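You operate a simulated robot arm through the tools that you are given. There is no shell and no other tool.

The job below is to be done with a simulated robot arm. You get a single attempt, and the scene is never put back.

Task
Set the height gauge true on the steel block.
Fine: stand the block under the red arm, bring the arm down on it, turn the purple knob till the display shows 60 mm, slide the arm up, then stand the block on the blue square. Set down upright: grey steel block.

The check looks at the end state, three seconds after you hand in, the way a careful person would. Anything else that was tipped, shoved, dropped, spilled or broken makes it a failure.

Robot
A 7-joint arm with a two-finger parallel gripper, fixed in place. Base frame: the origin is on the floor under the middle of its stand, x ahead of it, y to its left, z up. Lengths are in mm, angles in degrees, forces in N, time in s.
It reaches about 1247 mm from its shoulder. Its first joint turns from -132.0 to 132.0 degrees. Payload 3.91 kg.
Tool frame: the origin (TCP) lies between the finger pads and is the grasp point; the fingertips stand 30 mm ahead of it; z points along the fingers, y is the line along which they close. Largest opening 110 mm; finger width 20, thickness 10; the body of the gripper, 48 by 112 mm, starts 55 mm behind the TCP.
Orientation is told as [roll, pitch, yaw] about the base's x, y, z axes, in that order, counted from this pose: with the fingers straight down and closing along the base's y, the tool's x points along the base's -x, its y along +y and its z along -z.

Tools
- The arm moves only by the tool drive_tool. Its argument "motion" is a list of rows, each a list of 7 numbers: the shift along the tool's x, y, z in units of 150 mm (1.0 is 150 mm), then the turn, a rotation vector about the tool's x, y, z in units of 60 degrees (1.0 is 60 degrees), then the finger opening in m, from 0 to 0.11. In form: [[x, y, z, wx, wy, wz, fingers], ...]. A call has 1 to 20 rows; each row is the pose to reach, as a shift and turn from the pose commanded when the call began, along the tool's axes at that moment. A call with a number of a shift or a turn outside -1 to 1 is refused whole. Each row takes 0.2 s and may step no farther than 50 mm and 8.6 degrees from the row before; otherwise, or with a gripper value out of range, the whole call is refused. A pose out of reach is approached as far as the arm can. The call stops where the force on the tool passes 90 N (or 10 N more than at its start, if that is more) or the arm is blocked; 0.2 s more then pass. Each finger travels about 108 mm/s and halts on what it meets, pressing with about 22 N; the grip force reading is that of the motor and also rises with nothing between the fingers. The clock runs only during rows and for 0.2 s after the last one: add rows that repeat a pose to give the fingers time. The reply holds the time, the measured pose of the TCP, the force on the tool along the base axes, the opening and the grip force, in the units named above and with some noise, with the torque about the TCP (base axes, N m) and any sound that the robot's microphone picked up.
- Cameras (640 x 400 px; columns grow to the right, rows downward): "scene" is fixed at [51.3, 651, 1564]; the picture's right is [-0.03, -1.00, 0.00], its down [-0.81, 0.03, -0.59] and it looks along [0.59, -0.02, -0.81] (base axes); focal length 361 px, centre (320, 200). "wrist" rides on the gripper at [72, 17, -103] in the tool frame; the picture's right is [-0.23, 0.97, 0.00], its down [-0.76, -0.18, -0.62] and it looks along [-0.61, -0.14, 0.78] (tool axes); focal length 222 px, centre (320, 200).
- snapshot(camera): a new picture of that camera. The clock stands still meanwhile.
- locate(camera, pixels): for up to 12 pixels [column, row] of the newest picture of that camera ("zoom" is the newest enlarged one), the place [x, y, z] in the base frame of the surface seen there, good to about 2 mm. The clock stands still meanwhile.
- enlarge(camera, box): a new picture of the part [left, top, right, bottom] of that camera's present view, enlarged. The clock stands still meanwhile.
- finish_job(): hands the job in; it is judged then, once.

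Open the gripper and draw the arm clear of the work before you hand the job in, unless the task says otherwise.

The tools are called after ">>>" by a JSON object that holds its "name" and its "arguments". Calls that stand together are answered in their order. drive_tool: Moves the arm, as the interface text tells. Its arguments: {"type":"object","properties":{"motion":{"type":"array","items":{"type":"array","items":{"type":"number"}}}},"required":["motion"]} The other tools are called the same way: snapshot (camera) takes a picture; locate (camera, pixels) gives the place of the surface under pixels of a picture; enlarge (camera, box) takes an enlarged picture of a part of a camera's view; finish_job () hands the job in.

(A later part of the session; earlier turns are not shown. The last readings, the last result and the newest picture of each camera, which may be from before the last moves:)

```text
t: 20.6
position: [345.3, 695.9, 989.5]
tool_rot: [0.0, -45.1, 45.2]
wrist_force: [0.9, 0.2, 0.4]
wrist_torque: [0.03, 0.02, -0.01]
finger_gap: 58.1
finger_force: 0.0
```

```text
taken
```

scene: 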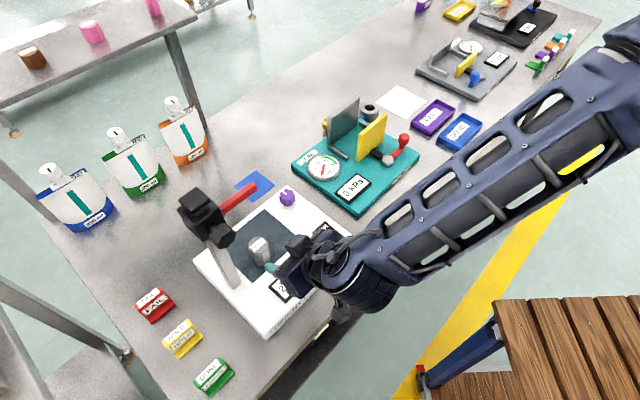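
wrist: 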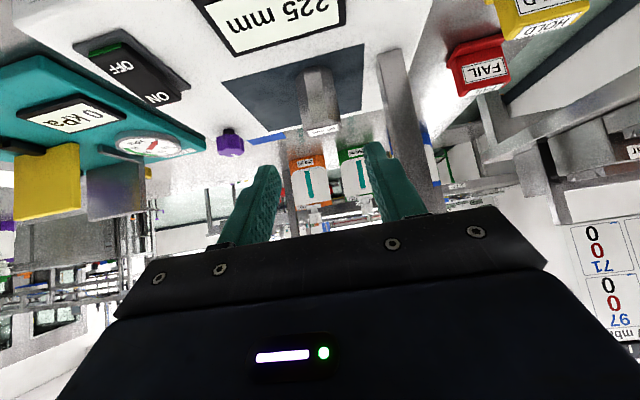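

The block stands upright on the plate at scene (260,248). I'll verify its position and measure the black carriage knob for gripping.

>>> {"name": "enlarge", "arguments": {"camera": "scene", "box": [190, 205, 290, 275]}}

>>> {"name": "locate", "arguments": {"camera": "zoom", "pixels": [[430, 200], [400, 205], [465, 210], [440, 225], [425, 180], [175, 120], [235, 145], [195, 175], [255, 180], [210, 195], [245, 140], [270, 160]]}}

```text
5.71 times, centred on (240, 240) of scene
```

zoom: 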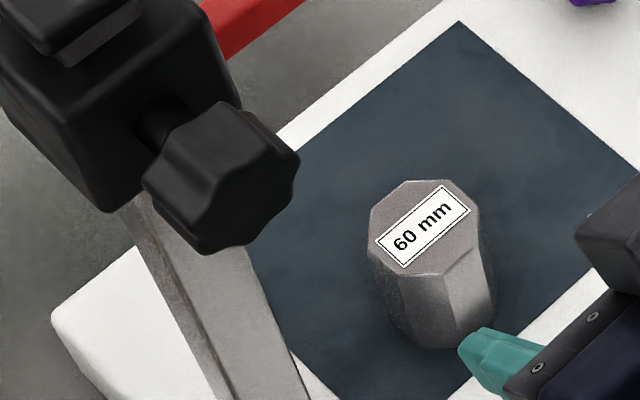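

```text
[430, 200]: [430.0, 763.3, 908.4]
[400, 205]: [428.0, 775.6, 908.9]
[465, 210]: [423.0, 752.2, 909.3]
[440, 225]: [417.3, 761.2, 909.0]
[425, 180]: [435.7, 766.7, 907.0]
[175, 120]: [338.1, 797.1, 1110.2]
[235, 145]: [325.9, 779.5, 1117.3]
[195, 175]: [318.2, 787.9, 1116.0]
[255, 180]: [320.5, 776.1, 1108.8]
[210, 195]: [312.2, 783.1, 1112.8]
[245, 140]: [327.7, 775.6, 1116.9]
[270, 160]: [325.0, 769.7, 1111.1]
```

The block top reads z≈908.5 and is centred at F≈836, L≈246 under the arm. I'll now move up and left to a pre-grasp point in front of the black knob (knob centre ≈ F 783, L 325, z 1103).

>>> {"name": "drive_tool", "arguments": {"motion": [[-0.095, 0.0, -0.141, 0, 0, 0, 0.06], [-0.19, 0.1, -0.281, 0, 0, 0, 0.06], [-0.285, 0.2, -0.422, 0, 0, 0, 0.06], [-0.38, 0.3, -0.563, 0, 0, 0, 0.06], [-0.475, 0.4, -0.703, 0, 0, 0, 0.06], [-0.5705, 0.5133, -0.844, 0, 0, 0, 0.06]]}}

>>> {"name": "snapshot", "arguments": {"camera": "wrist"}}

>>> {"name": "snapshot", "arguments": {"camera": "scene"}}

```text
t: 22.0
position: [271.7, 729.0, 1138.1]
tool_rot: [0.0, -44.9, 45.0]
wrist_force: [0.7, 0.4, -0.2]
wrist_torque: [0.01, 0.04, 0.02]
finger_gap: 60.1
finger_force: 0.0
```

```text
taken
```

wrist: 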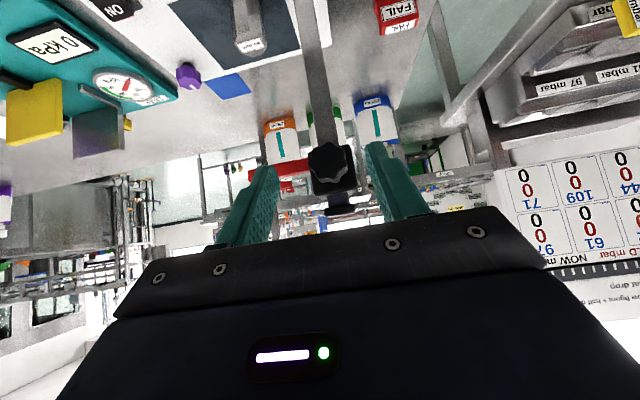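

```text
taken
```

scene: 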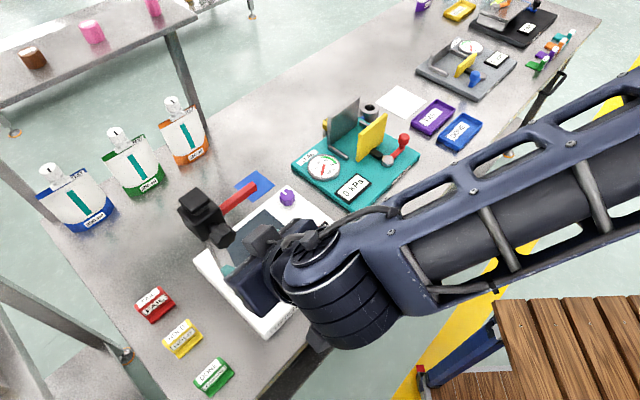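

The knob appears at (330,165) in the wrist view between the finger lines. I'll enlarge and locate it from this side.

>>> {"name": "enlarge", "arguments": {"camera": "wrist", "box": [230, 120, 430, 225]}}

>>> {"name": "locate", "arguments": {"camera": "zoom", "pixels": [[310, 130], [270, 130], [250, 130], [355, 130], [372, 140], [310, 85], [310, 165], [330, 195], [300, 185], [280, 200], [390, 190], [200, 165]]}}

```text
3.20 times, centred on (330, 172) of wrist
```

zoom: 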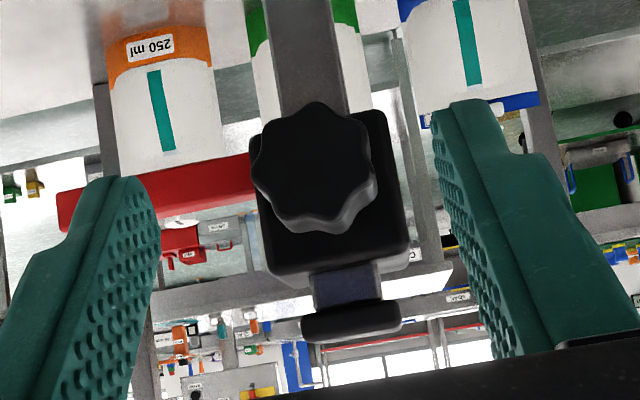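

```text
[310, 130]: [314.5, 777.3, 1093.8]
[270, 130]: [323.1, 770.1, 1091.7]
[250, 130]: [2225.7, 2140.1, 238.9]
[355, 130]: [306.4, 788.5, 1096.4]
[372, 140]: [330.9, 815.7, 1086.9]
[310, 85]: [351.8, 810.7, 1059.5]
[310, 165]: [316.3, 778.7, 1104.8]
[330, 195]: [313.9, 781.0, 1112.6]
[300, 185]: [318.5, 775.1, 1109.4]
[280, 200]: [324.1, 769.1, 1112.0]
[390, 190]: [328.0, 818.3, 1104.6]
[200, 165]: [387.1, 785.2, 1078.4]
```

The knob centre measures about F 775–793, L≈327, z≈1104.5, with the carriage face at F≈811. I'll advance so the pads straddle the knob, keeping the tips about 8 mm off the carriage.

>>> {"name": "drive_tool", "arguments": {"motion": [[-0.0, 0.025, 0.0, 0, 0, 0, 0.06], [-0.05, 0.025, 0.109, 0, 0, 0, 0.06], [-0.1, 0.025, 0.218, 0, 0, 0, 0.06], [-0.15, 0.025, 0.327, 0, 0, 0, 0.06], [-0.1994, 0.025, 0.436, 0, 0, 0, 0.06], [-0.1994, 0.025, 0.436, 0, 0, 0, 0.06]]}}

>>> {"name": "snapshot", "arguments": {"camera": "wrist"}}

>>> {"name": "enlarge", "arguments": {"camera": "scene", "box": [170, 165, 330, 275]}}

```text
t: 23.4
position: [315.4, 779.1, 1113.9]
tool_rot: [0.0, -45.0, 45.2]
wrist_force: [-0.9, 0.1, 0.5]
wrist_torque: [0.05, -0.02, 0.02]
finger_gap: 59.8
finger_force: 0.0
```

```text
taken
```

wrist: 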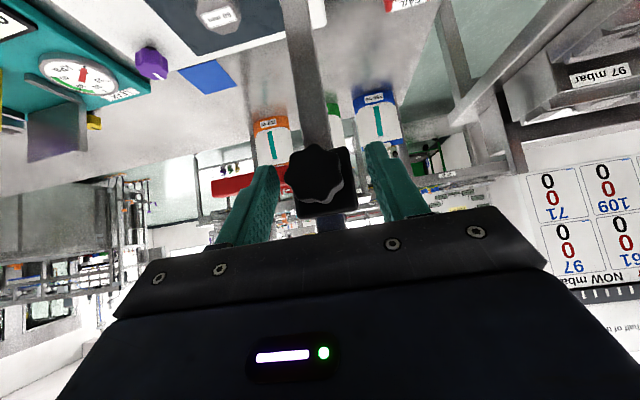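

```text
3.64 times, centred on (250, 220) of scene
```

zoom: 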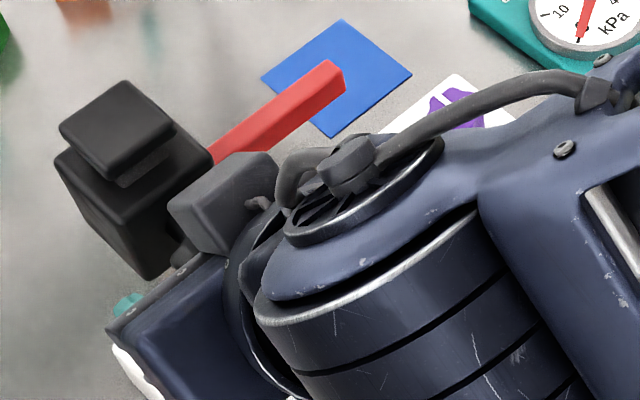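

The knob sits centred between the fingers (at (318,178) in the wrist view). I'll close on it gently.

>>> {"name": "drive_tool", "arguments": {"motion": [[0, 0, 0, 0, 0, 0, 0.052], [0, 0, 0, 0, 0, 0, 0.046], [0, 0, 0, 0, 0, 0, 0.042], [0, 0, 0, 0, 0, 0, 0.038], [0, 0, 0, 0, 0, 0, 0.034], [0, 0, 0, 0, 0, 0, 0.03], [0, 0, 0, 0, 0, 0, 0.025], [0, 0, 0, 0, 0, 0, 0.025]]}}

>>> {"name": "snapshot", "arguments": {"camera": "wrist"}}

```text
t: 25.2
position: [316.2, 777.1, 1114.2]
tool_rot: [-0.1, -45.0, 45.0]
wrist_force: [15.5, -29.8, -1.4]
wrist_torque: [-0.51, -0.2, -0.35]
finger_gap: 35.2
finger_force: 44.7
```

```text
taken
```

wrist: 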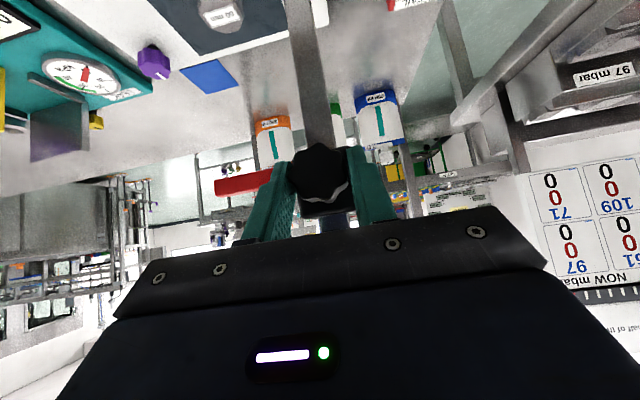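

The grip is on (35.2 mm), but there's a ~32 N sideways force, meaning my tool is slightly too far left. I'll shift 1.5 mm to the right to relieve it.

>>> {"name": "drive_tool", "arguments": {"motion": [[0, -0.01, 0, 0, 0, 0, 0.025], [0, -0.01, 0, 0, 0, 0, 0.025]]}}

```text
t: 25.8
position: [316.7, 776.5, 1112.8]
tool_rot: [0.1, -45.1, 45.0]
wrist_force: [14.5, -18.0, -3.1]
wrist_torque: [-0.1, -0.13, -0.33]
finger_gap: 35.3
finger_force: 45.7
```

Sideways force fell to about 23 N; another 1.5 mm to the right.

>>> {"name": "drive_tool", "arguments": {"motion": [[0, -0.01, 0, 0, 0, 0, 0.025], [0, -0.01, 0, 0, 0, 0, 0.025]]}}

```text
t: 26.4
position: [317.5, 776.4, 1112.8]
tool_rot: [0.1, -45.1, 45.2]
wrist_force: [10.7, -0.7, -3.6]
wrist_torque: [-0.02, 0.06, -0.13]
finger_gap: 35.4
finger_force: 45.2
```

Residual forces are small now. I'll push down a first 6 mm to feel how the carriage slides.

>>> {"name": "drive_tool", "arguments": {"motion": [[0.009, -0.004, 0.009, 0, 0, 0, 0.025], [0.019, -0.004, 0.019, 0, 0, 0, 0.025], [0.028, -0.004, 0.028, 0, 0, 0, 0.025], [0.028, -0.004, 0.028, 0, 0, 0, 0.025]]}}

>>> {"name": "snapshot", "arguments": {"camera": "wrist"}}

>>> {"name": "snapshot", "arguments": {"camera": "scene"}}

```text
t: 27.4
position: [317.0, 776.2, 1107.2]
tool_rot: [0.1, -45.0, 45.1]
wrist_force: [-1.1, 17.8, 2.0]
wrist_torque: [0.68, -0.34, 0.09]
finger_gap: 35.3
finger_force: 45.0
```

```text
taken
```

wrist: 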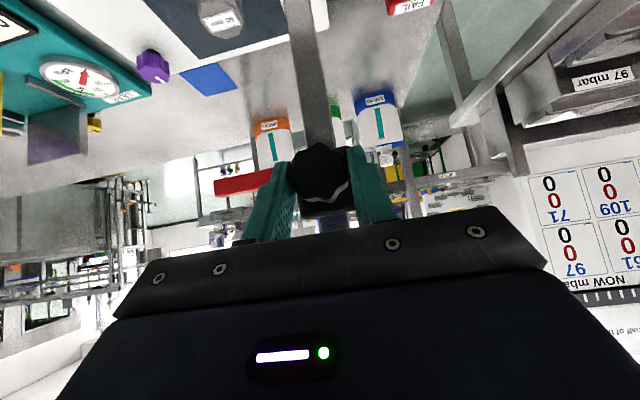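

```text
taken
```

scene: 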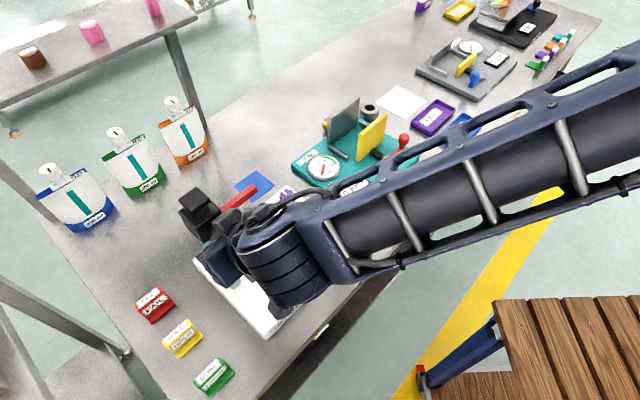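

Vertical force stayed small while moving 6 mm; I'll check whether the red arm itself went down.

>>> {"name": "locate", "arguments": {"camera": "scene", "pixels": [[240, 197], [248, 190], [235, 200], [195, 205], [203, 215], [192, 200]]}}

>>> {"name": "enlarge", "arguments": {"camera": "scene", "box": [170, 175, 280, 255]}}

```text
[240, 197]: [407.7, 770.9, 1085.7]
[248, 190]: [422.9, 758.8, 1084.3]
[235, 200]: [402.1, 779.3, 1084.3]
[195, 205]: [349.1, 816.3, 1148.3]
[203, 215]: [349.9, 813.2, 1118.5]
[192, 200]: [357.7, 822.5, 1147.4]
```

```text
5.00 times, centred on (225, 215) of scene
```

zoom: 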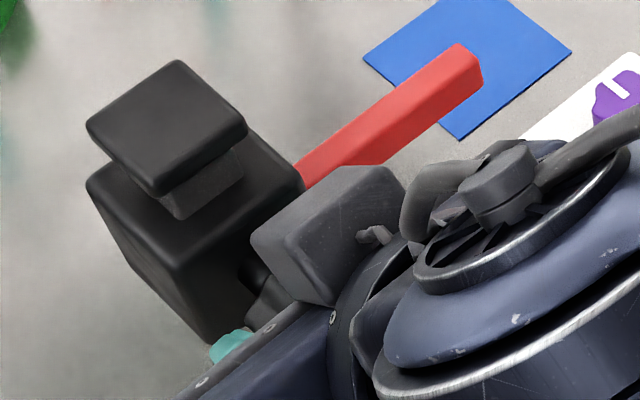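

The arm followed (top now z≈1084.5, cap unchanged at 1148), so the carriage slides freely with a few newtons. I'll bring it down 140 mm steadily.

>>> {"name": "drive_tool", "arguments": {"motion": [[0.066, 0.003, 0.066, 0, 0, 0, 0.025], [0.132, 0.003, 0.132, 0, 0, 0, 0.025], [0.198, 0.003, 0.198, 0, 0, 0, 0.025], [0.264, 0.003, 0.264, 0, 0, 0, 0.025], [0.33, 0.003, 0.33, 0, 0, 0, 0.025], [0.396, 0.003, 0.396, 0, 0, 0, 0.025], [0.462, 0.003, 0.462, 0, 0, 0, 0.025], [0.528, 0.003, 0.528, 0, 0, 0, 0.025], [0.594, 0.003, 0.594, 0, 0, 0, 0.025], [0.66, 0.003, 0.66, 0, 0, 0, 0.025], [0.66, 0.003, 0.66, 0, 0, 0, 0.025]]}}

>>> {"name": "snapshot", "arguments": {"camera": "scene"}}

>>> {"name": "snapshot", "arguments": {"camera": "wrist"}}

```text
t: 29.8
position: [317.5, 776.7, 966.8]
tool_rot: [0.0, -45.0, 45.1]
wrist_force: [-16.7, 3.9, -1.9]
wrist_torque: [0.11, 0.01, 0.17]
finger_gap: 35.3
finger_force: 44.6
```

```text
taken
```

scene: 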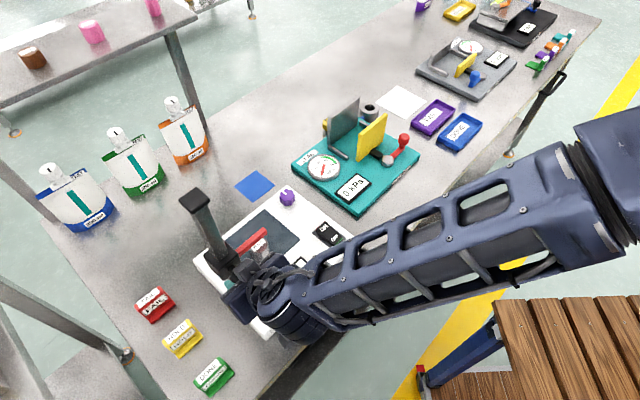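

```text
taken
```

wrist: 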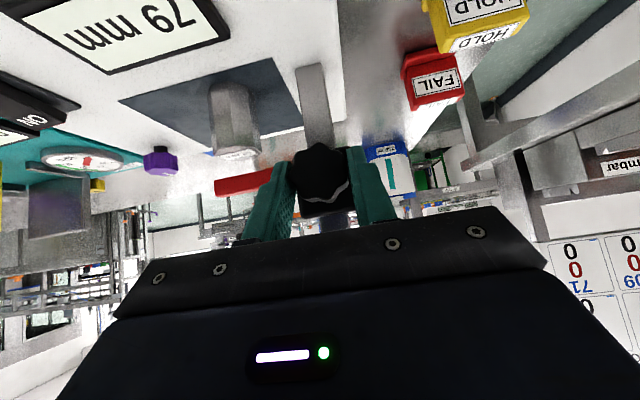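

The carriage followed all the way; the display in the wrist view now reads 79 mm, and the red arm is just above the block. I'll go down 15 mm more, then creep.

>>> {"name": "drive_tool", "arguments": {"motion": [[0.024, 0, 0.024, 0, 0, 0, 0.025], [0.047, 0, 0.047, 0, 0, 0, 0.025], [0.071, 0, 0.071, 0, 0, 0, 0.025], [0.071, 0, 0.071, 0, 0, 0, 0.025]]}}

>>> {"name": "snapshot", "arguments": {"camera": "wrist"}}

>>> {"name": "enlarge", "arguments": {"camera": "scene", "box": [190, 205, 300, 285]}}

```text
t: 30.8
position: [316.9, 778.6, 952.0]
tool_rot: [0.0, -45.0, 45.0]
wrist_force: [-15.2, 2.8, 0.2]
wrist_torque: [0.31, -0.02, 0.09]
finger_gap: 35.5
finger_force: 45.5
```

```text
taken
```

wrist: 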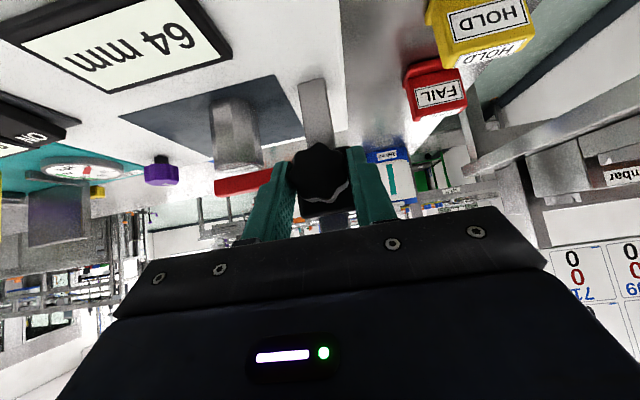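

```text
5.00 times, centred on (245, 245) of scene
```

zoom: 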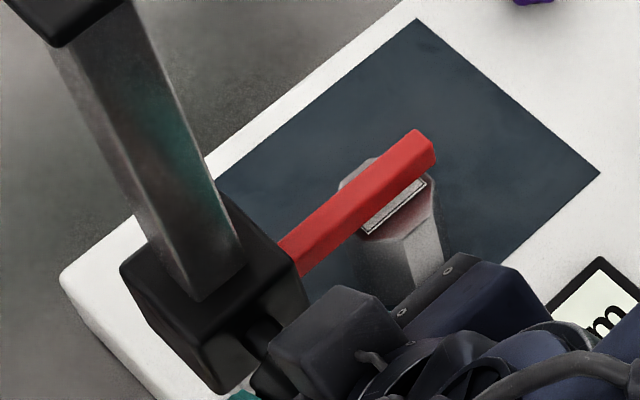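

Display reads 64 mm and the red arm lies centrally over the block with a small gap. I'll creep down in 2 mm steps, watching vertical force.

>>> {"name": "drive_tool", "arguments": {"motion": [[0.0094, 0, 0.0094, 0, 0, 0, 0.025], [0.0189, 0, 0.0189, 0, 0, 0, 0.025], [0.0189, 0, 0.0189, 0, 0, 0, 0.025]]}}

>>> {"name": "snapshot", "arguments": {"camera": "wrist"}}

```text
t: 31.6
position: [318.6, 777.1, 948.2]
tool_rot: [0.0, -45.0, 45.1]
wrist_force: [-16.8, 4.9, -0.4]
wrist_torque: [0.27, 0.05, 0.04]
finger_gap: 35.4
finger_force: 45.4
```

```text
taken
```

wrist: 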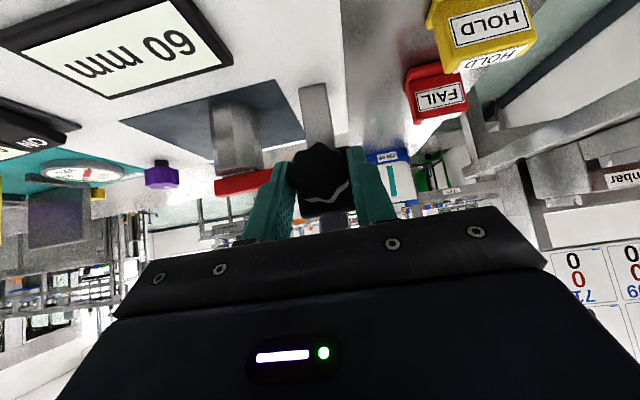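

Display now reads 60 mm but there is no vertical contact force yet, so I continue down in 1 mm steps.

>>> {"name": "drive_tool", "arguments": {"motion": [[0.0047, 0, 0.0047, 0, 0, 0, 0.025], [0.0047, 0, 0.0047, 0, 0, 0, 0.025]]}}

>>> {"name": "drive_tool", "arguments": {"motion": [[0.0047, 0, 0.0047, 0, 0, 0, 0.025], [0.0047, 0, 0.0047, 0, 0, 0, 0.025]]}}

>>> {"name": "snapshot", "arguments": {"camera": "wrist"}}

>>> {"name": "enlarge", "arguments": {"camera": "scene", "box": [190, 205, 300, 285]}}

```text
t: 32.2
position: [317.3, 777.4, 947.2]
tool_rot: [0.0, -45.0, 45.1]
wrist_force: [-15.8, 6.6, 0.7]
wrist_torque: [0.23, 0.09, 0.08]
finger_gap: 35.2
finger_force: 44.9
```

```text
t: 32.8
position: [317.0, 776.7, 945.3]
tool_rot: [0.0, -45.0, 45.2]
wrist_force: [-17.4, 2.7, 4.9]
wrist_torque: [0.0, 0.26, 0.08]
finger_gap: 35.4
finger_force: 45.1
```

```text
taken
```

wrist: 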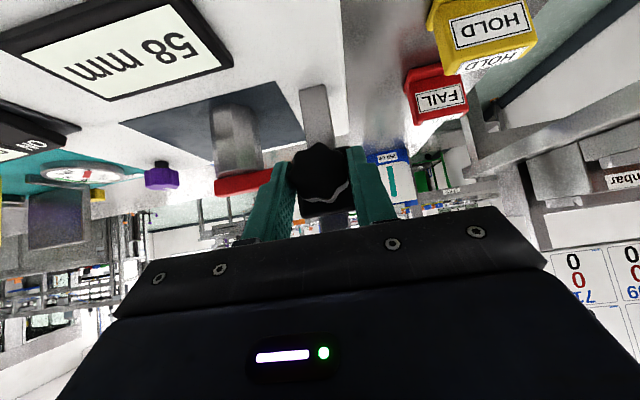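

```text
5.00 times, centred on (245, 245) of scene
```

zoom: 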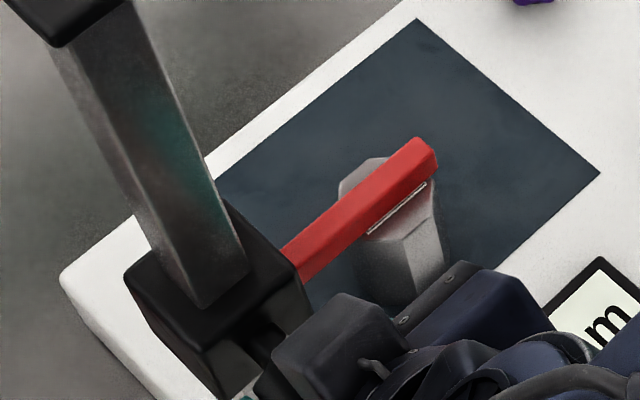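

Display 58 mm and vertical force rose to 4.9 N, maybe first contact. I'll take another 1 mm step to confirm.

>>> {"name": "drive_tool", "arguments": {"motion": [[0.0047, 0, 0.0047, 0, 0, 0, 0.025], [0.0047, 0, 0.0047, 0, 0, 0, 0.025]]}}

>>> {"name": "snapshot", "arguments": {"camera": "wrist"}}

```text
t: 33.4
position: [318.9, 777.1, 946.3]
tool_rot: [0.0, -45.1, 45.1]
wrist_force: [-17.7, 1.3, 15.7]
wrist_torque: [0.12, 0.11, 0.05]
finger_gap: 35.2
finger_force: 45.0
```

```text
taken
```

wrist: 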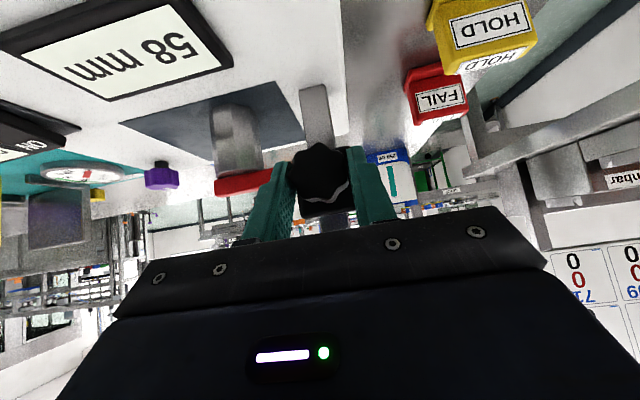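

Contact confirmed: 15.7 N upward and the display stays at 58 mm. I'll release the black knob slowly.

>>> {"name": "drive_tool", "arguments": {"motion": [[0, 0, 0, 0, 0, 0, 0.037], [0, 0, 0, 0, 0, 0, 0.042], [0, 0, 0, 0, 0, 0, 0.05], [0, 0, 0, 0, 0, 0, 0.06], [0, 0, 0, 0, 0, 0, 0.06]]}}

>>> {"name": "snapshot", "arguments": {"camera": "wrist"}}

```text
t: 34.6
position: [317.4, 778.0, 944.2]
tool_rot: [0.0, -45.0, 45.0]
wrist_force: [0.6, 0.2, 0.2]
wrist_torque: [0.0, -0.01, -0.01]
finger_gap: 60.0
finger_force: 0.0
```

```text
taken
```

wrist: 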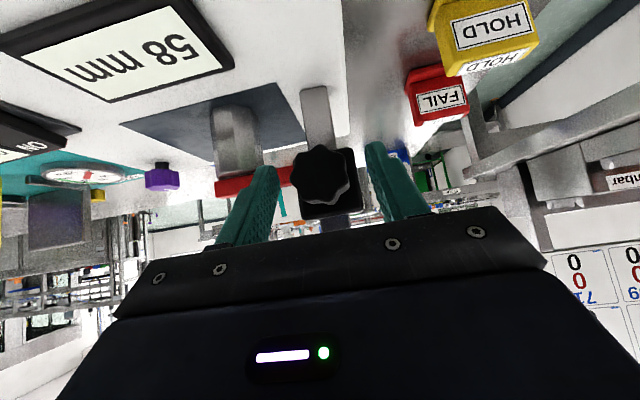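

The arm stays down with the display at 58 mm and no load on the tool. I'll retreat along the tool axis.

>>> {"name": "drive_tool", "arguments": {"motion": [[0, 0, -0.1, 0, 0, 0, 0.06], [0, 0, -0.25, 0, 0, 0, 0.06], [0, 0, -0.4, 0, 0, 0, 0.06], [0, 0, -0.55, 0, 0, 0, 0.06], [0, 0, -0.7, 0, 0, 0, 0.06], [0, 0, -0.85, 0, 0, 0, 0.06], [0, 0, -1.0, 0, 0, 0, 0.06]]}}

>>> {"name": "snapshot", "arguments": {"camera": "scene"}}

>>> {"name": "snapshot", "arguments": {"camera": "wrist"}}

```text
t: 36.2
position: [243.8, 702.0, 1050.7]
tool_rot: [0.0, -45.1, 45.1]
wrist_force: [-0.2, 1.1, -0.4]
wrist_torque: [0.0, -0.02, -0.01]
finger_gap: 60.0
finger_force: 0.1
```

```text
taken
```

scene: 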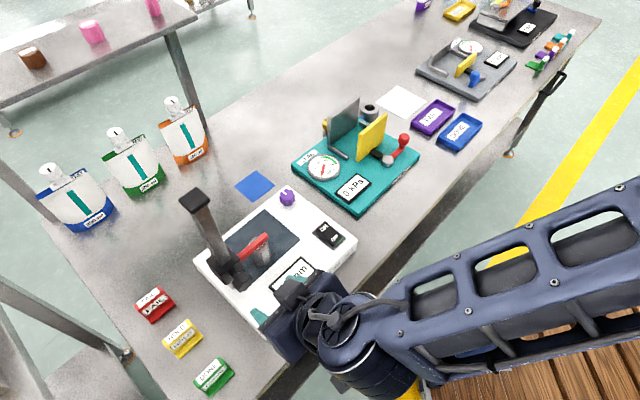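

```text
taken
```

wrist: 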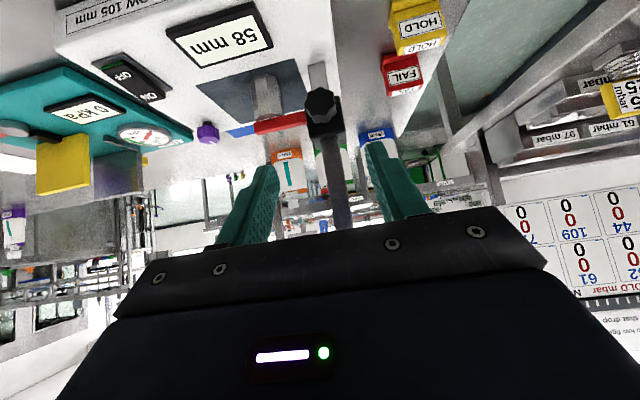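

The arm rests on the block and the gauge is clear. I'll measure the purple knob and check the arm/block contact in the zoom.

>>> {"name": "enlarge", "arguments": {"camera": "scene", "box": [265, 175, 315, 215]}}

>>> {"name": "locate", "arguments": {"camera": "zoom", "pixels": [[290, 200], [240, 180], [285, 145], [340, 165], [355, 215], [330, 240], [270, 250], [225, 220], [290, 275], [260, 175], [290, 320], [340, 290]]}}

>>> {"name": "enlarge", "arguments": {"camera": "scene", "box": [200, 215, 290, 285]}}

```text
10.00 times, centred on (290, 195) of scene
```

zoom: 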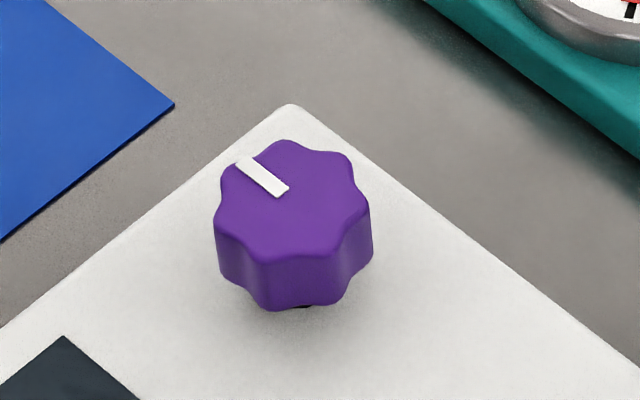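

```text
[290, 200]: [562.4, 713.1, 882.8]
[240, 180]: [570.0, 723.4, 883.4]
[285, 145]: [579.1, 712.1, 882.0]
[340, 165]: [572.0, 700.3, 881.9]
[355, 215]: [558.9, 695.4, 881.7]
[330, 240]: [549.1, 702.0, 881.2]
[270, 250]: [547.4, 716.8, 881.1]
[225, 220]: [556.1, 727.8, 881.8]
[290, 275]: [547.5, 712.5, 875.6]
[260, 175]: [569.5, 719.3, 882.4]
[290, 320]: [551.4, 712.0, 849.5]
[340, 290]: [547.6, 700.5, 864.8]
```

```text
5.71 times, centred on (245, 250) of scene
```

zoom: 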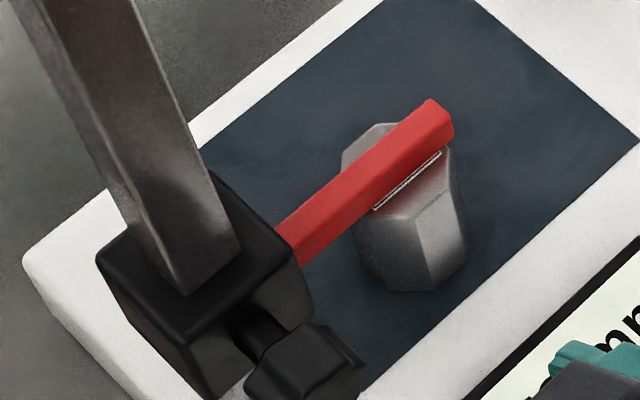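

Arm lies flat across the block. Purple knob centre is about (562.5,711.5), top z≈882, radius ~17. I'll bring the tool upright while moving right and up.

>>> {"name": "drive_tool", "arguments": {"motion": [[-0.039, -0.155, -0.039, 0, 0.125, 0, 0.06], [-0.079, -0.311, -0.079, 0, 0.25, 0, 0.06], [-0.118, -0.467, -0.118, 0, 0.375, 0, 0.06], [-0.157, -0.622, -0.157, 0, 0.5, 0, 0.06], [-0.197, -0.778, -0.197, 0, 0.625, 0, 0.06], [-0.236, -0.933, -0.236, 0, 0.75, 0, 0.06]]}}

```text
t: 37.6
position: [340.3, 603.2, 1102.7]
tool_rot: [0.1, 0.0, 45.0]
wrist_force: [-0.8, -0.3, -1.2]
wrist_torque: [-0.03, -0.03, -0.02]
finger_gap: 59.8
finger_force: 0.0
```

The tool is vertical now. I'll travel forward and right toward the point above the purple knob, staying high.

>>> {"name": "drive_tool", "arguments": {"motion": [[-0.14, -0.09, 0.0, 0, 0, 0, 0.06], [-0.3, -0.18, 0.03, 0, 0, 0, 0.06], [-0.46, -0.27, 0.08, 0, 0, 0, 0.06], [-0.62, -0.36, 0.15, 0, 0, 0, 0.06], [-0.8, -0.45, 0.24, 0, 0, 0, 0.06], [-0.97, -0.537, 0.333, 0, 0, 0, 0.06]]}}

>>> {"name": "drive_tool", "arguments": {"motion": [[-0.15, 0, 0.1, 0, 0, 0, 0.06], [-0.3, 0, 0.2, 0, 0, 0, 0.06], [-0.45, 0, 0.3, 0, 0, 0, 0.06], [-0.587, 0, 0.4, 0, 0, 0, 0.06], [-0.587, 0, 0.4, 0, 0, 0, 0.06]]}}

>>> {"name": "snapshot", "arguments": {"camera": "wrist"}}

>>> {"name": "snapshot", "arguments": {"camera": "scene"}}

```text
t: 39.0
position: [499.5, 649.7, 1051.2]
tool_rot: [0.0, 0.0, 45.1]
wrist_force: [-0.7, 0.3, 0.8]
wrist_torque: [0.03, -0.03, 0.03]
finger_gap: 60.0
finger_force: 0.0
```

```text
t: 40.2
position: [564.5, 711.0, 991.8]
tool_rot: [0.0, 0.0, 45.0]
wrist_force: [0.4, 0.3, 0.3]
wrist_torque: [0.01, -0.02, 0.01]
finger_gap: 59.9
finger_force: 0.1
```

```text
taken
```

wrist: 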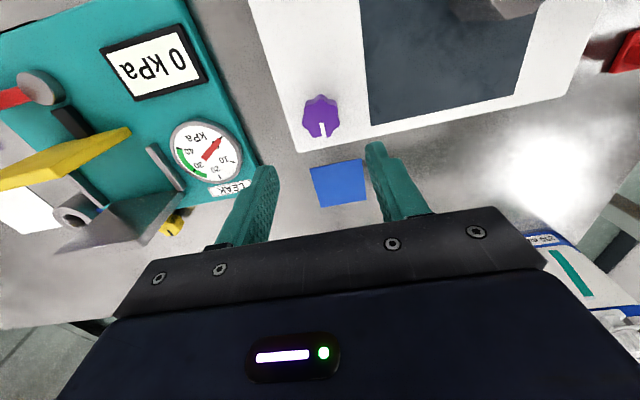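

```text
taken
```

scene: 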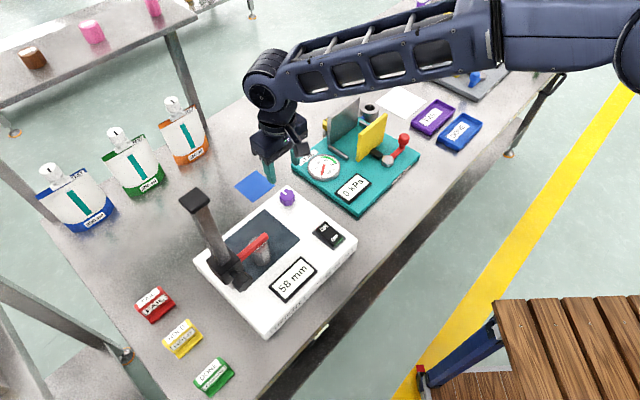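

The scene view now shows the display (58 mm at (293,278)) unobstructed with the gripper above the purple knob. I'll double check the knob's centre from the wrist camera.

>>> {"name": "enlarge", "arguments": {"camera": "wrist", "box": [280, 80, 370, 150]}}

>>> {"name": "locate", "arguments": {"camera": "zoom", "pixels": [[310, 265], [260, 250], [350, 240], [310, 190], [265, 215], [345, 205], [330, 290], [300, 300], [280, 285], [310, 240]]}}

```text
5.71 times, centred on (325, 115) of wrist
```

zoom: 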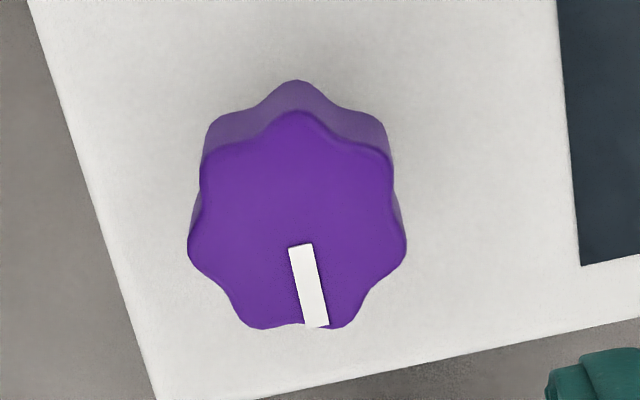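

```text
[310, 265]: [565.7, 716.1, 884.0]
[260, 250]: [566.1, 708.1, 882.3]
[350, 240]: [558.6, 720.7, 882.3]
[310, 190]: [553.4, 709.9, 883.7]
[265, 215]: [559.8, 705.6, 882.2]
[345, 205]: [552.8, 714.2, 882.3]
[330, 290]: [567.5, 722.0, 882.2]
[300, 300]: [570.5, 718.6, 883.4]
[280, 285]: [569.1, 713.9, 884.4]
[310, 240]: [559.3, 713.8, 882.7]
```

The wrist ray puts the knob at about (562,711.6), so I need +2 mm left and -1 mm forward. I'll lower over the knob to TCP z≈887 (tips at ≈857, above the base at 848).

>>> {"name": "drive_tool", "arguments": {"motion": [[0.008, 0.015, 0.1, 0, 0, 0, 0.06], [0.008, 0.015, 0.25, 0, 0, 0, 0.06], [0.008, 0.015, 0.4, 0, 0, 0, 0.06], [0.008, 0.015, 0.52, 0, 0, 0, 0.06], [0.008, 0.015, 0.62, 0, 0, 0, 0.06], [0.008, 0.015, 0.699, 0, 0, 0, 0.06], [0.008, 0.015, 0.699, 0, 0, 0, 0.06]]}}

>>> {"name": "enlarge", "arguments": {"camera": "scene", "box": [240, 150, 340, 220]}}

>>> {"name": "snapshot", "arguments": {"camera": "wrist"}}

```text
t: 41.8
position: [561.9, 712.2, 886.5]
tool_rot: [0.1, 0.0, 45.2]
wrist_force: [0.1, 0.5, 0.3]
wrist_torque: [0.04, 0.01, -0.01]
finger_gap: 60.0
finger_force: 0.0
```

```text
5.71 times, centred on (290, 185) of scene
```

zoom: 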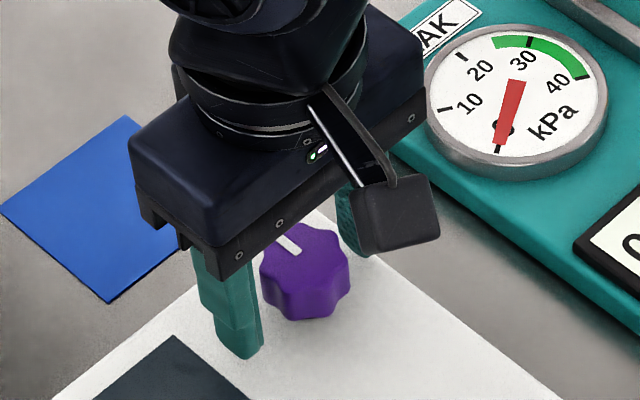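

```text
taken
```

wrist: 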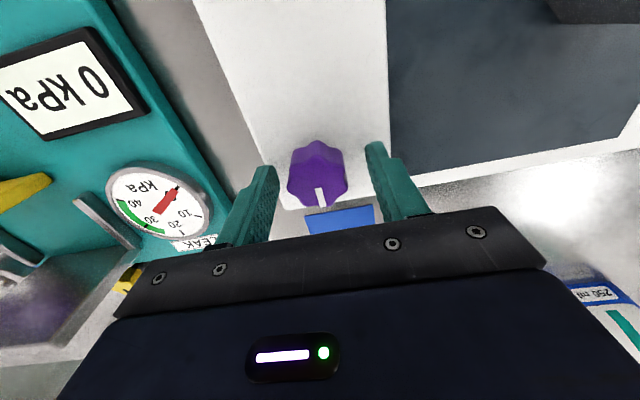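

The fingers straddle the purple knob with it centred between them. I'll close gently onto it.

>>> {"name": "drive_tool", "arguments": {"motion": [[0, 0, 0, 0, 0, 0, 0.05], [0, 0, 0, 0, 0, 0, 0.044], [0, 0, 0, 0, 0, 0, 0.039], [0, 0, 0, 0, 0, 0, 0.036], [0, 0, 0, 0, 0, 0, 0.033], [0, 0, 0, 0, 0, 0, 0.03], [0, 0, 0, 0, 0, 0, 0.027], [0, 0, 0, 0, 0, 0, 0.027]]}}

>>> {"name": "enlarge", "arguments": {"camera": "scene", "box": [220, 170, 350, 305]}}

```text
t: 43.6
position: [563.4, 712.6, 887.1]
tool_rot: [-0.1, 0.0, 45.0]
wrist_force: [11.6, -13.9, 0.3]
wrist_torque: [-0.08, 0.08, 0.01]
finger_gap: 37.7
finger_force: 45.1
```

```text
2.96 times, centred on (285, 238) of scene
```

zoom: 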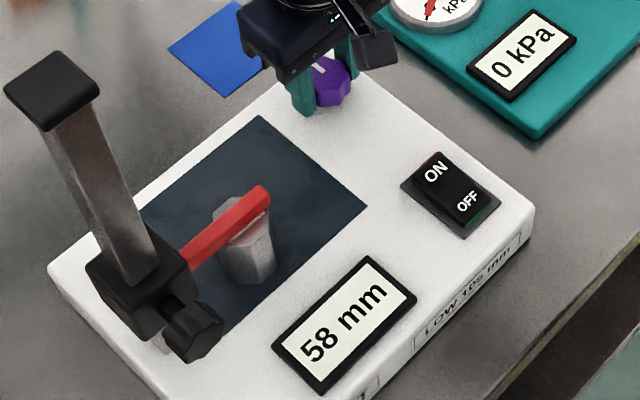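

Gripped at 37.7 mm with an 18 N sideways load; the display still reads 58 mm. I'll relieve by shifting 1.2 mm right.

>>> {"name": "drive_tool", "arguments": {"motion": [[0, -0.008, 0, 0, 0, 0, 0.027], [0, -0.008, 0, 0, 0, 0, 0.027]]}}

```text
t: 44.2
position: [562.2, 712.0, 887.4]
tool_rot: [0.0, 0.0, 45.0]
wrist_force: [13.7, -0.9, -0.1]
wrist_torque: [-0.63, -0.07, 0.01]
finger_gap: 37.6
finger_force: 44.5
```

Load is small now. I'll try a small turn of 8° clockwise seen from above (positive about the downward tool axis) and read the display.

>>> {"name": "drive_tool", "arguments": {"motion": [[0, -0.002, 0, 0, 0, 0.035, 0.027], [0, -0.002, 0, 0, 0, 0.07, 0.027], [0, -0.002, 0, 0, 0, 0.105, 0.027], [0, -0.002, 0, 0, 0, 0.14, 0.027], [0, -0.002, 0, 0, 0, 0.14, 0.027]]}}

>>> {"name": "enlarge", "arguments": {"camera": "scene", "box": [220, 170, 350, 305]}}

```text
t: 45.4
position: [563.0, 712.4, 886.5]
tool_rot: [0.0, -0.1, 36.7]
wrist_force: [12.6, 15.5, 3.7]
wrist_torque: [-0.27, -0.38, 0.01]
finger_gap: 37.8
finger_force: 45.0
```

```text
2.96 times, centred on (285, 238) of scene
```

zoom: 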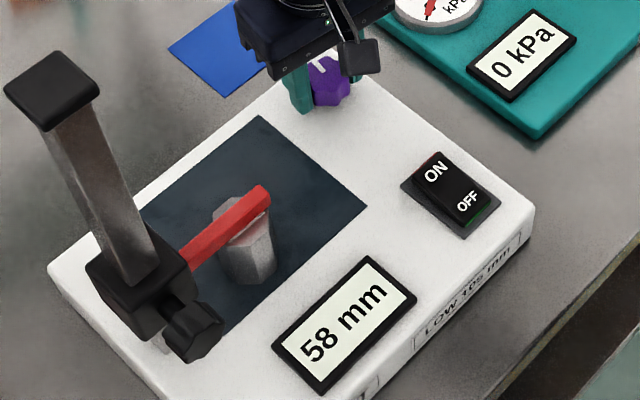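

The yaw turned 8° but the display still says 58 mm; the change per degree must be small. I'll turn another 24° clockwise.

>>> {"name": "drive_tool", "arguments": {"motion": [[0, 0, 0, 0, 0, 0.08, 0.027], [0, 0, 0, 0, 0, 0.16, 0.027], [0, 0, 0, 0, 0, 0.24, 0.027], [0, 0, 0, 0, 0, 0.32, 0.027], [0, 0, 0, 0, 0, 0.4, 0.027], [0, 0, 0, 0, 0, 0.4, 0.027]]}}

>>> {"name": "enlarge", "arguments": {"camera": "scene", "box": [220, 170, 350, 305]}}

>>> {"name": "snapshot", "arguments": {"camera": "wrist"}}

```text
t: 46.8
position: [563.0, 711.3, 886.4]
tool_rot: [0.0, 0.0, 12.6]
wrist_force: [14.8, 14.9, 7.7]
wrist_torque: [-0.48, -0.26, -0.04]
finger_gap: 37.8
finger_force: 45.6
```

```text
2.96 times, centred on (285, 238) of scene
```

zoom: 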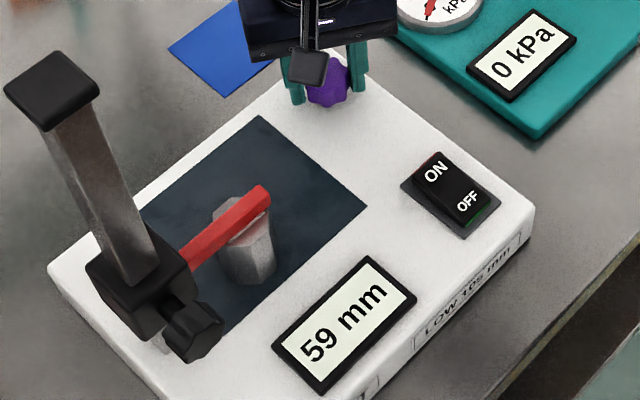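

```text
taken
```

wrist: 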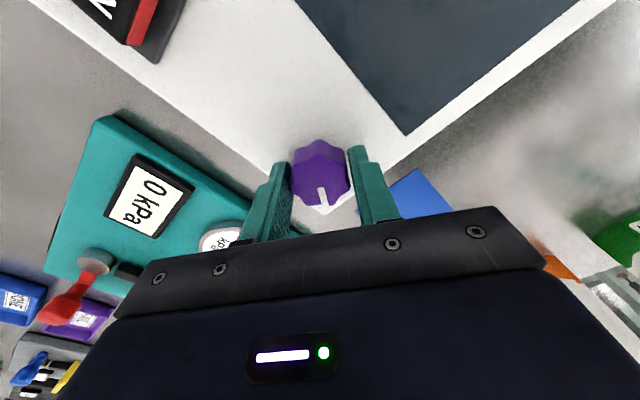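

Clockwise raises the reading: after 32° it shows 59 mm. I'll continue in smaller steps to find where it switches to 60.

>>> {"name": "drive_tool", "arguments": {"motion": [[0, 0, 0, 0, 0, 0.07, 0.027], [0, 0, 0, 0, 0, 0.133, 0.027], [0, 0, 0, 0, 0, 0.133, 0.027]]}}

>>> {"name": "enlarge", "arguments": {"camera": "scene", "box": [220, 170, 350, 305]}}

```text
t: 47.6
position: [563.7, 711.3, 886.8]
tool_rot: [0.0, 0.1, 4.6]
wrist_force: [11.5, 11.7, 8.7]
wrist_torque: [-0.22, -0.61, 0.0]
finger_gap: 37.8
finger_force: 44.9
```

```text
2.96 times, centred on (285, 238) of scene
```

zoom: 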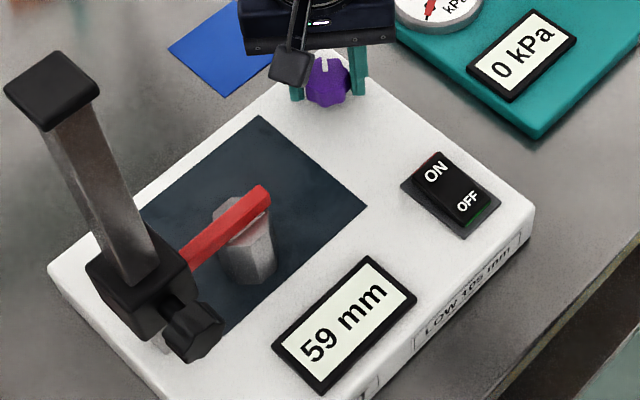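

Still 59 mm at yaw 4.6°. Another 8° step.

>>> {"name": "drive_tool", "arguments": {"motion": [[0, 0, 0, 0, 0, 0.07, 0.027], [0, 0, 0, 0, 0, 0.133, 0.027], [0, 0, 0, 0, 0, 0.133, 0.027]]}}

>>> {"name": "enlarge", "arguments": {"camera": "scene", "box": [220, 170, 350, 305]}}

```text
t: 48.4
position: [562.7, 709.3, 887.7]
tool_rot: [0.0, 0.0, -3.4]
wrist_force: [11.1, 3.4, 11.9]
wrist_torque: [-0.35, -0.36, 0.01]
finger_gap: 38.0
finger_force: 45.2
```

```text
2.96 times, centred on (285, 238) of scene
```

zoom: 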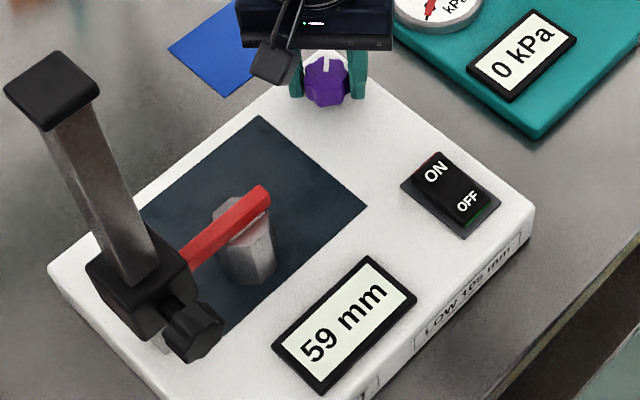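

Still 59 mm at yaw -3.4°. I continue another 8°.

>>> {"name": "drive_tool", "arguments": {"motion": [[0, 0, 0, 0, 0, 0.07, 0.027], [0, 0, 0, 0, 0, 0.133, 0.027], [0, 0, 0, 0, 0, 0.133, 0.027]]}}

>>> {"name": "enlarge", "arguments": {"camera": "scene", "box": [220, 170, 350, 305]}}

```text
t: 49.2
position: [562.9, 711.0, 887.8]
tool_rot: [-0.1, 0.0, -11.2]
wrist_force: [10.8, -2.0, 15.7]
wrist_torque: [-0.39, 0.19, -0.03]
finger_gap: 37.7
finger_force: 44.7
```

```text
2.96 times, centred on (285, 238) of scene
```

zoom: 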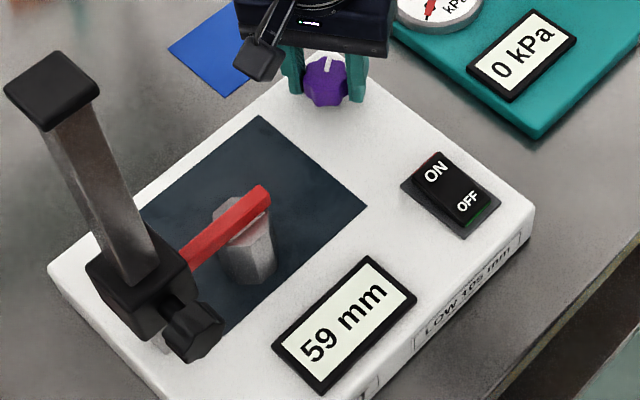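

Still 59 mm after 56° of turning. Another 8°.

>>> {"name": "drive_tool", "arguments": {"motion": [[0, 0, 0, 0, 0, 0.07, 0.027], [0, 0, 0, 0, 0, 0.133, 0.027], [0, 0, 0, 0, 0, 0.133, 0.027]]}}

>>> {"name": "enlarge", "arguments": {"camera": "scene", "box": [220, 170, 350, 305]}}

```text
t: 50.0
position: [562.9, 709.9, 886.6]
tool_rot: [0.0, 0.1, -19.3]
wrist_force: [11.4, -5.8, 14.2]
wrist_torque: [-0.7, -0.42, 0.02]
finger_gap: 37.7
finger_force: 45.1
```

```text
2.96 times, centred on (285, 238) of scene
```

zoom: 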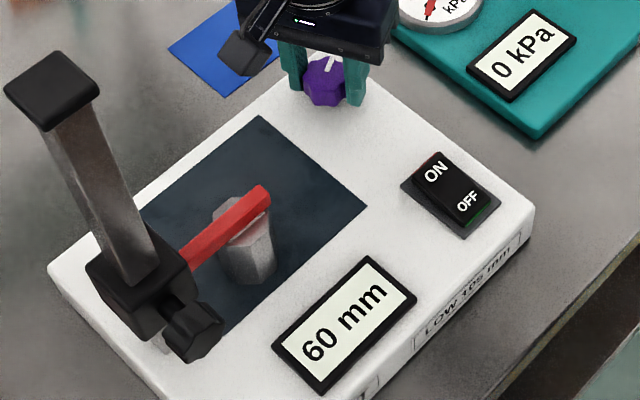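

It switched to 60 mm between yaw -11° and -19°. To land in the middle of the 60 band I'll keep stepping to find its upper edge.

>>> {"name": "drive_tool", "arguments": {"motion": [[0, 0, 0, 0, 0, 0.133, 0.027], [0, 0, 0, 0, 0, 0.267, 0.027], [0, 0, 0, 0, 0, 0.267, 0.027]]}}

>>> {"name": "enlarge", "arguments": {"camera": "scene", "box": [220, 170, 350, 305]}}

```text
t: 50.8
position: [561.4, 710.0, 887.2]
tool_rot: [0.1, 0.0, -35.3]
wrist_force: [6.0, -15.5, 15.4]
wrist_torque: [-0.31, -0.7, -0.01]
finger_gap: 37.9
finger_force: 45.1
```

```text
2.96 times, centred on (285, 238) of scene
```

zoom: 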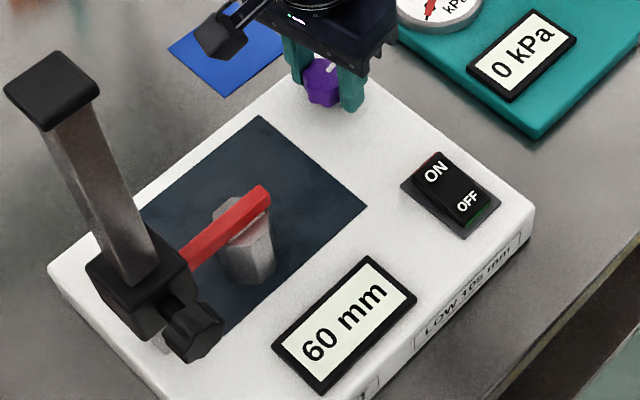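

Still 60 mm at yaw -35°. Stepping on 8° to find the upper edge.

>>> {"name": "drive_tool", "arguments": {"motion": [[0, 0, 0, 0, 0, 0.07, 0.027], [0, 0, 0, 0, 0, 0.133, 0.027], [0, 0, 0, 0, 0, 0.133, 0.027]]}}

>>> {"name": "enlarge", "arguments": {"camera": "scene", "box": [220, 170, 350, 305]}}

```text
t: 51.6
position: [563.6, 709.0, 887.1]
tool_rot: [0.0, 0.0, -43.3]
wrist_force: [4.3, -19.2, 13.1]
wrist_torque: [0.04, -0.44, 0.03]
finger_gap: 37.6
finger_force: 45.4
```

```text
2.96 times, centred on (285, 238) of scene
```

zoom: 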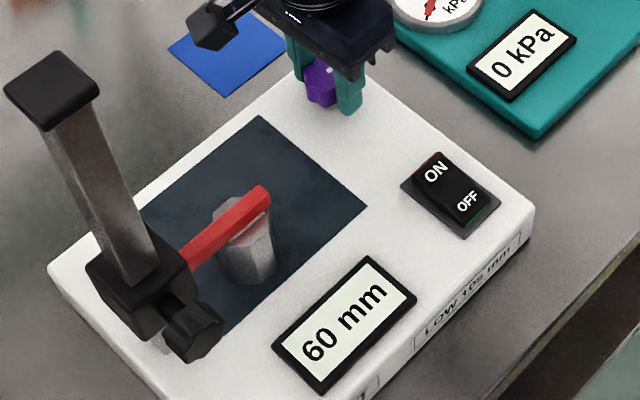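

Still 60 mm at yaw -43°; another 8°.

>>> {"name": "drive_tool", "arguments": {"motion": [[0, 0, 0, 0, 0, 0.07, 0.027], [0, 0, 0, 0, 0, 0.133, 0.027], [0, 0, 0, 0, 0, 0.133, 0.027]]}}

>>> {"name": "enlarge", "arguments": {"camera": "scene", "box": [220, 170, 350, 305]}}

```text
t: 52.4
position: [562.9, 710.8, 886.7]
tool_rot: [0.0, -0.1, -51.4]
wrist_force: [-2.6, -24.2, 12.5]
wrist_torque: [-0.05, -0.03, -0.01]
finger_gap: 38.1
finger_force: 44.9
```

```text
2.96 times, centred on (285, 238) of scene
```

zoom: 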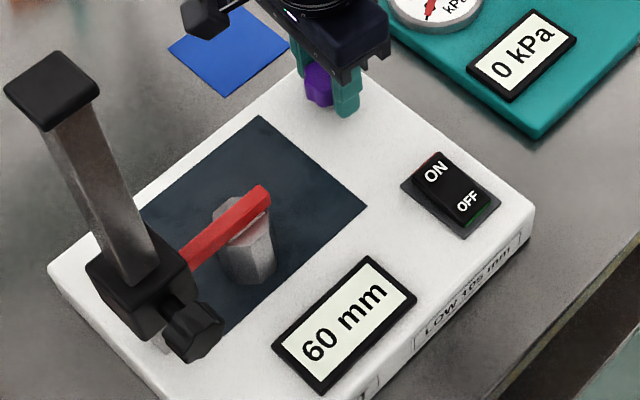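

Still 60 mm at yaw -51°. One more 8° step, with a small positional relief toward the measured side force.

>>> {"name": "drive_tool", "arguments": {"motion": [[0.002, -0.005, 0, 0, 0, 0.07, 0.027], [0.002, -0.005, 0, 0, 0, 0.133, 0.027], [0.002, -0.005, 0, 0, 0, 0.133, 0.027]]}}

>>> {"name": "enlarge", "arguments": {"camera": "scene", "box": [220, 170, 350, 305]}}

```text
t: 53.2
position: [561.9, 711.7, 885.3]
tool_rot: [0.0, 0.0, -59.3]
wrist_force: [7.5, -18.1, 7.8]
wrist_torque: [0.08, -0.04, 0.02]
finger_gap: 37.8
finger_force: 44.7
```

```text
2.96 times, centred on (285, 238) of scene
```

zoom: 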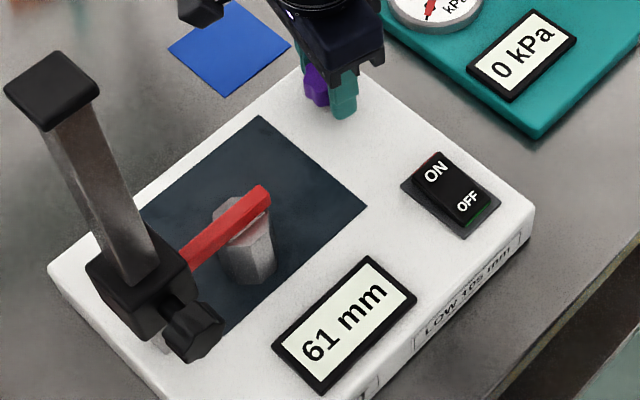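

The upper edge lies between yaw -51° and -59°, so the 60 mm band spans about yaw -15° to -55°. I'll turn back 24° to yaw ≈ -35°, its middle.

>>> {"name": "drive_tool", "arguments": {"motion": [[0, 0, 0, 0, 0, -0.1, 0.027], [0, 0, 0, 0, 0, -0.2, 0.027], [0, 0, 0, 0, 0, -0.3, 0.027], [0, 0, 0, 0, 0, -0.4, 0.027], [0, 0, 0, 0, 0, -0.4, 0.027]]}}

>>> {"name": "enlarge", "arguments": {"camera": "scene", "box": [220, 170, 350, 305]}}

```text
t: 54.4
position: [563.1, 709.2, 886.3]
tool_rot: [0.0, 0.0, -35.2]
wrist_force: [15.7, -12.6, 6.3]
wrist_torque: [-0.15, 0.32, 0.04]
finger_gap: 37.7
finger_force: 44.7
```

```text
2.96 times, centred on (285, 238) of scene
```

zoom: 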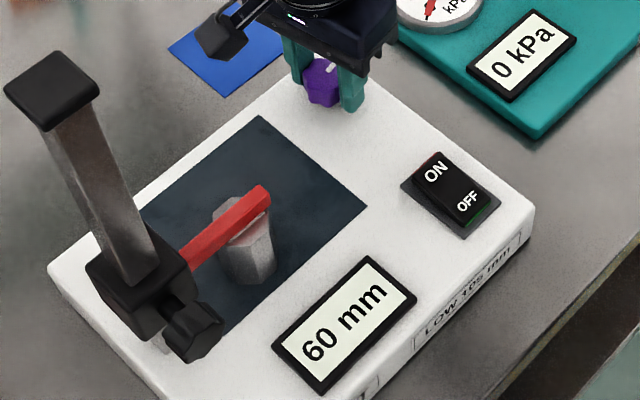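

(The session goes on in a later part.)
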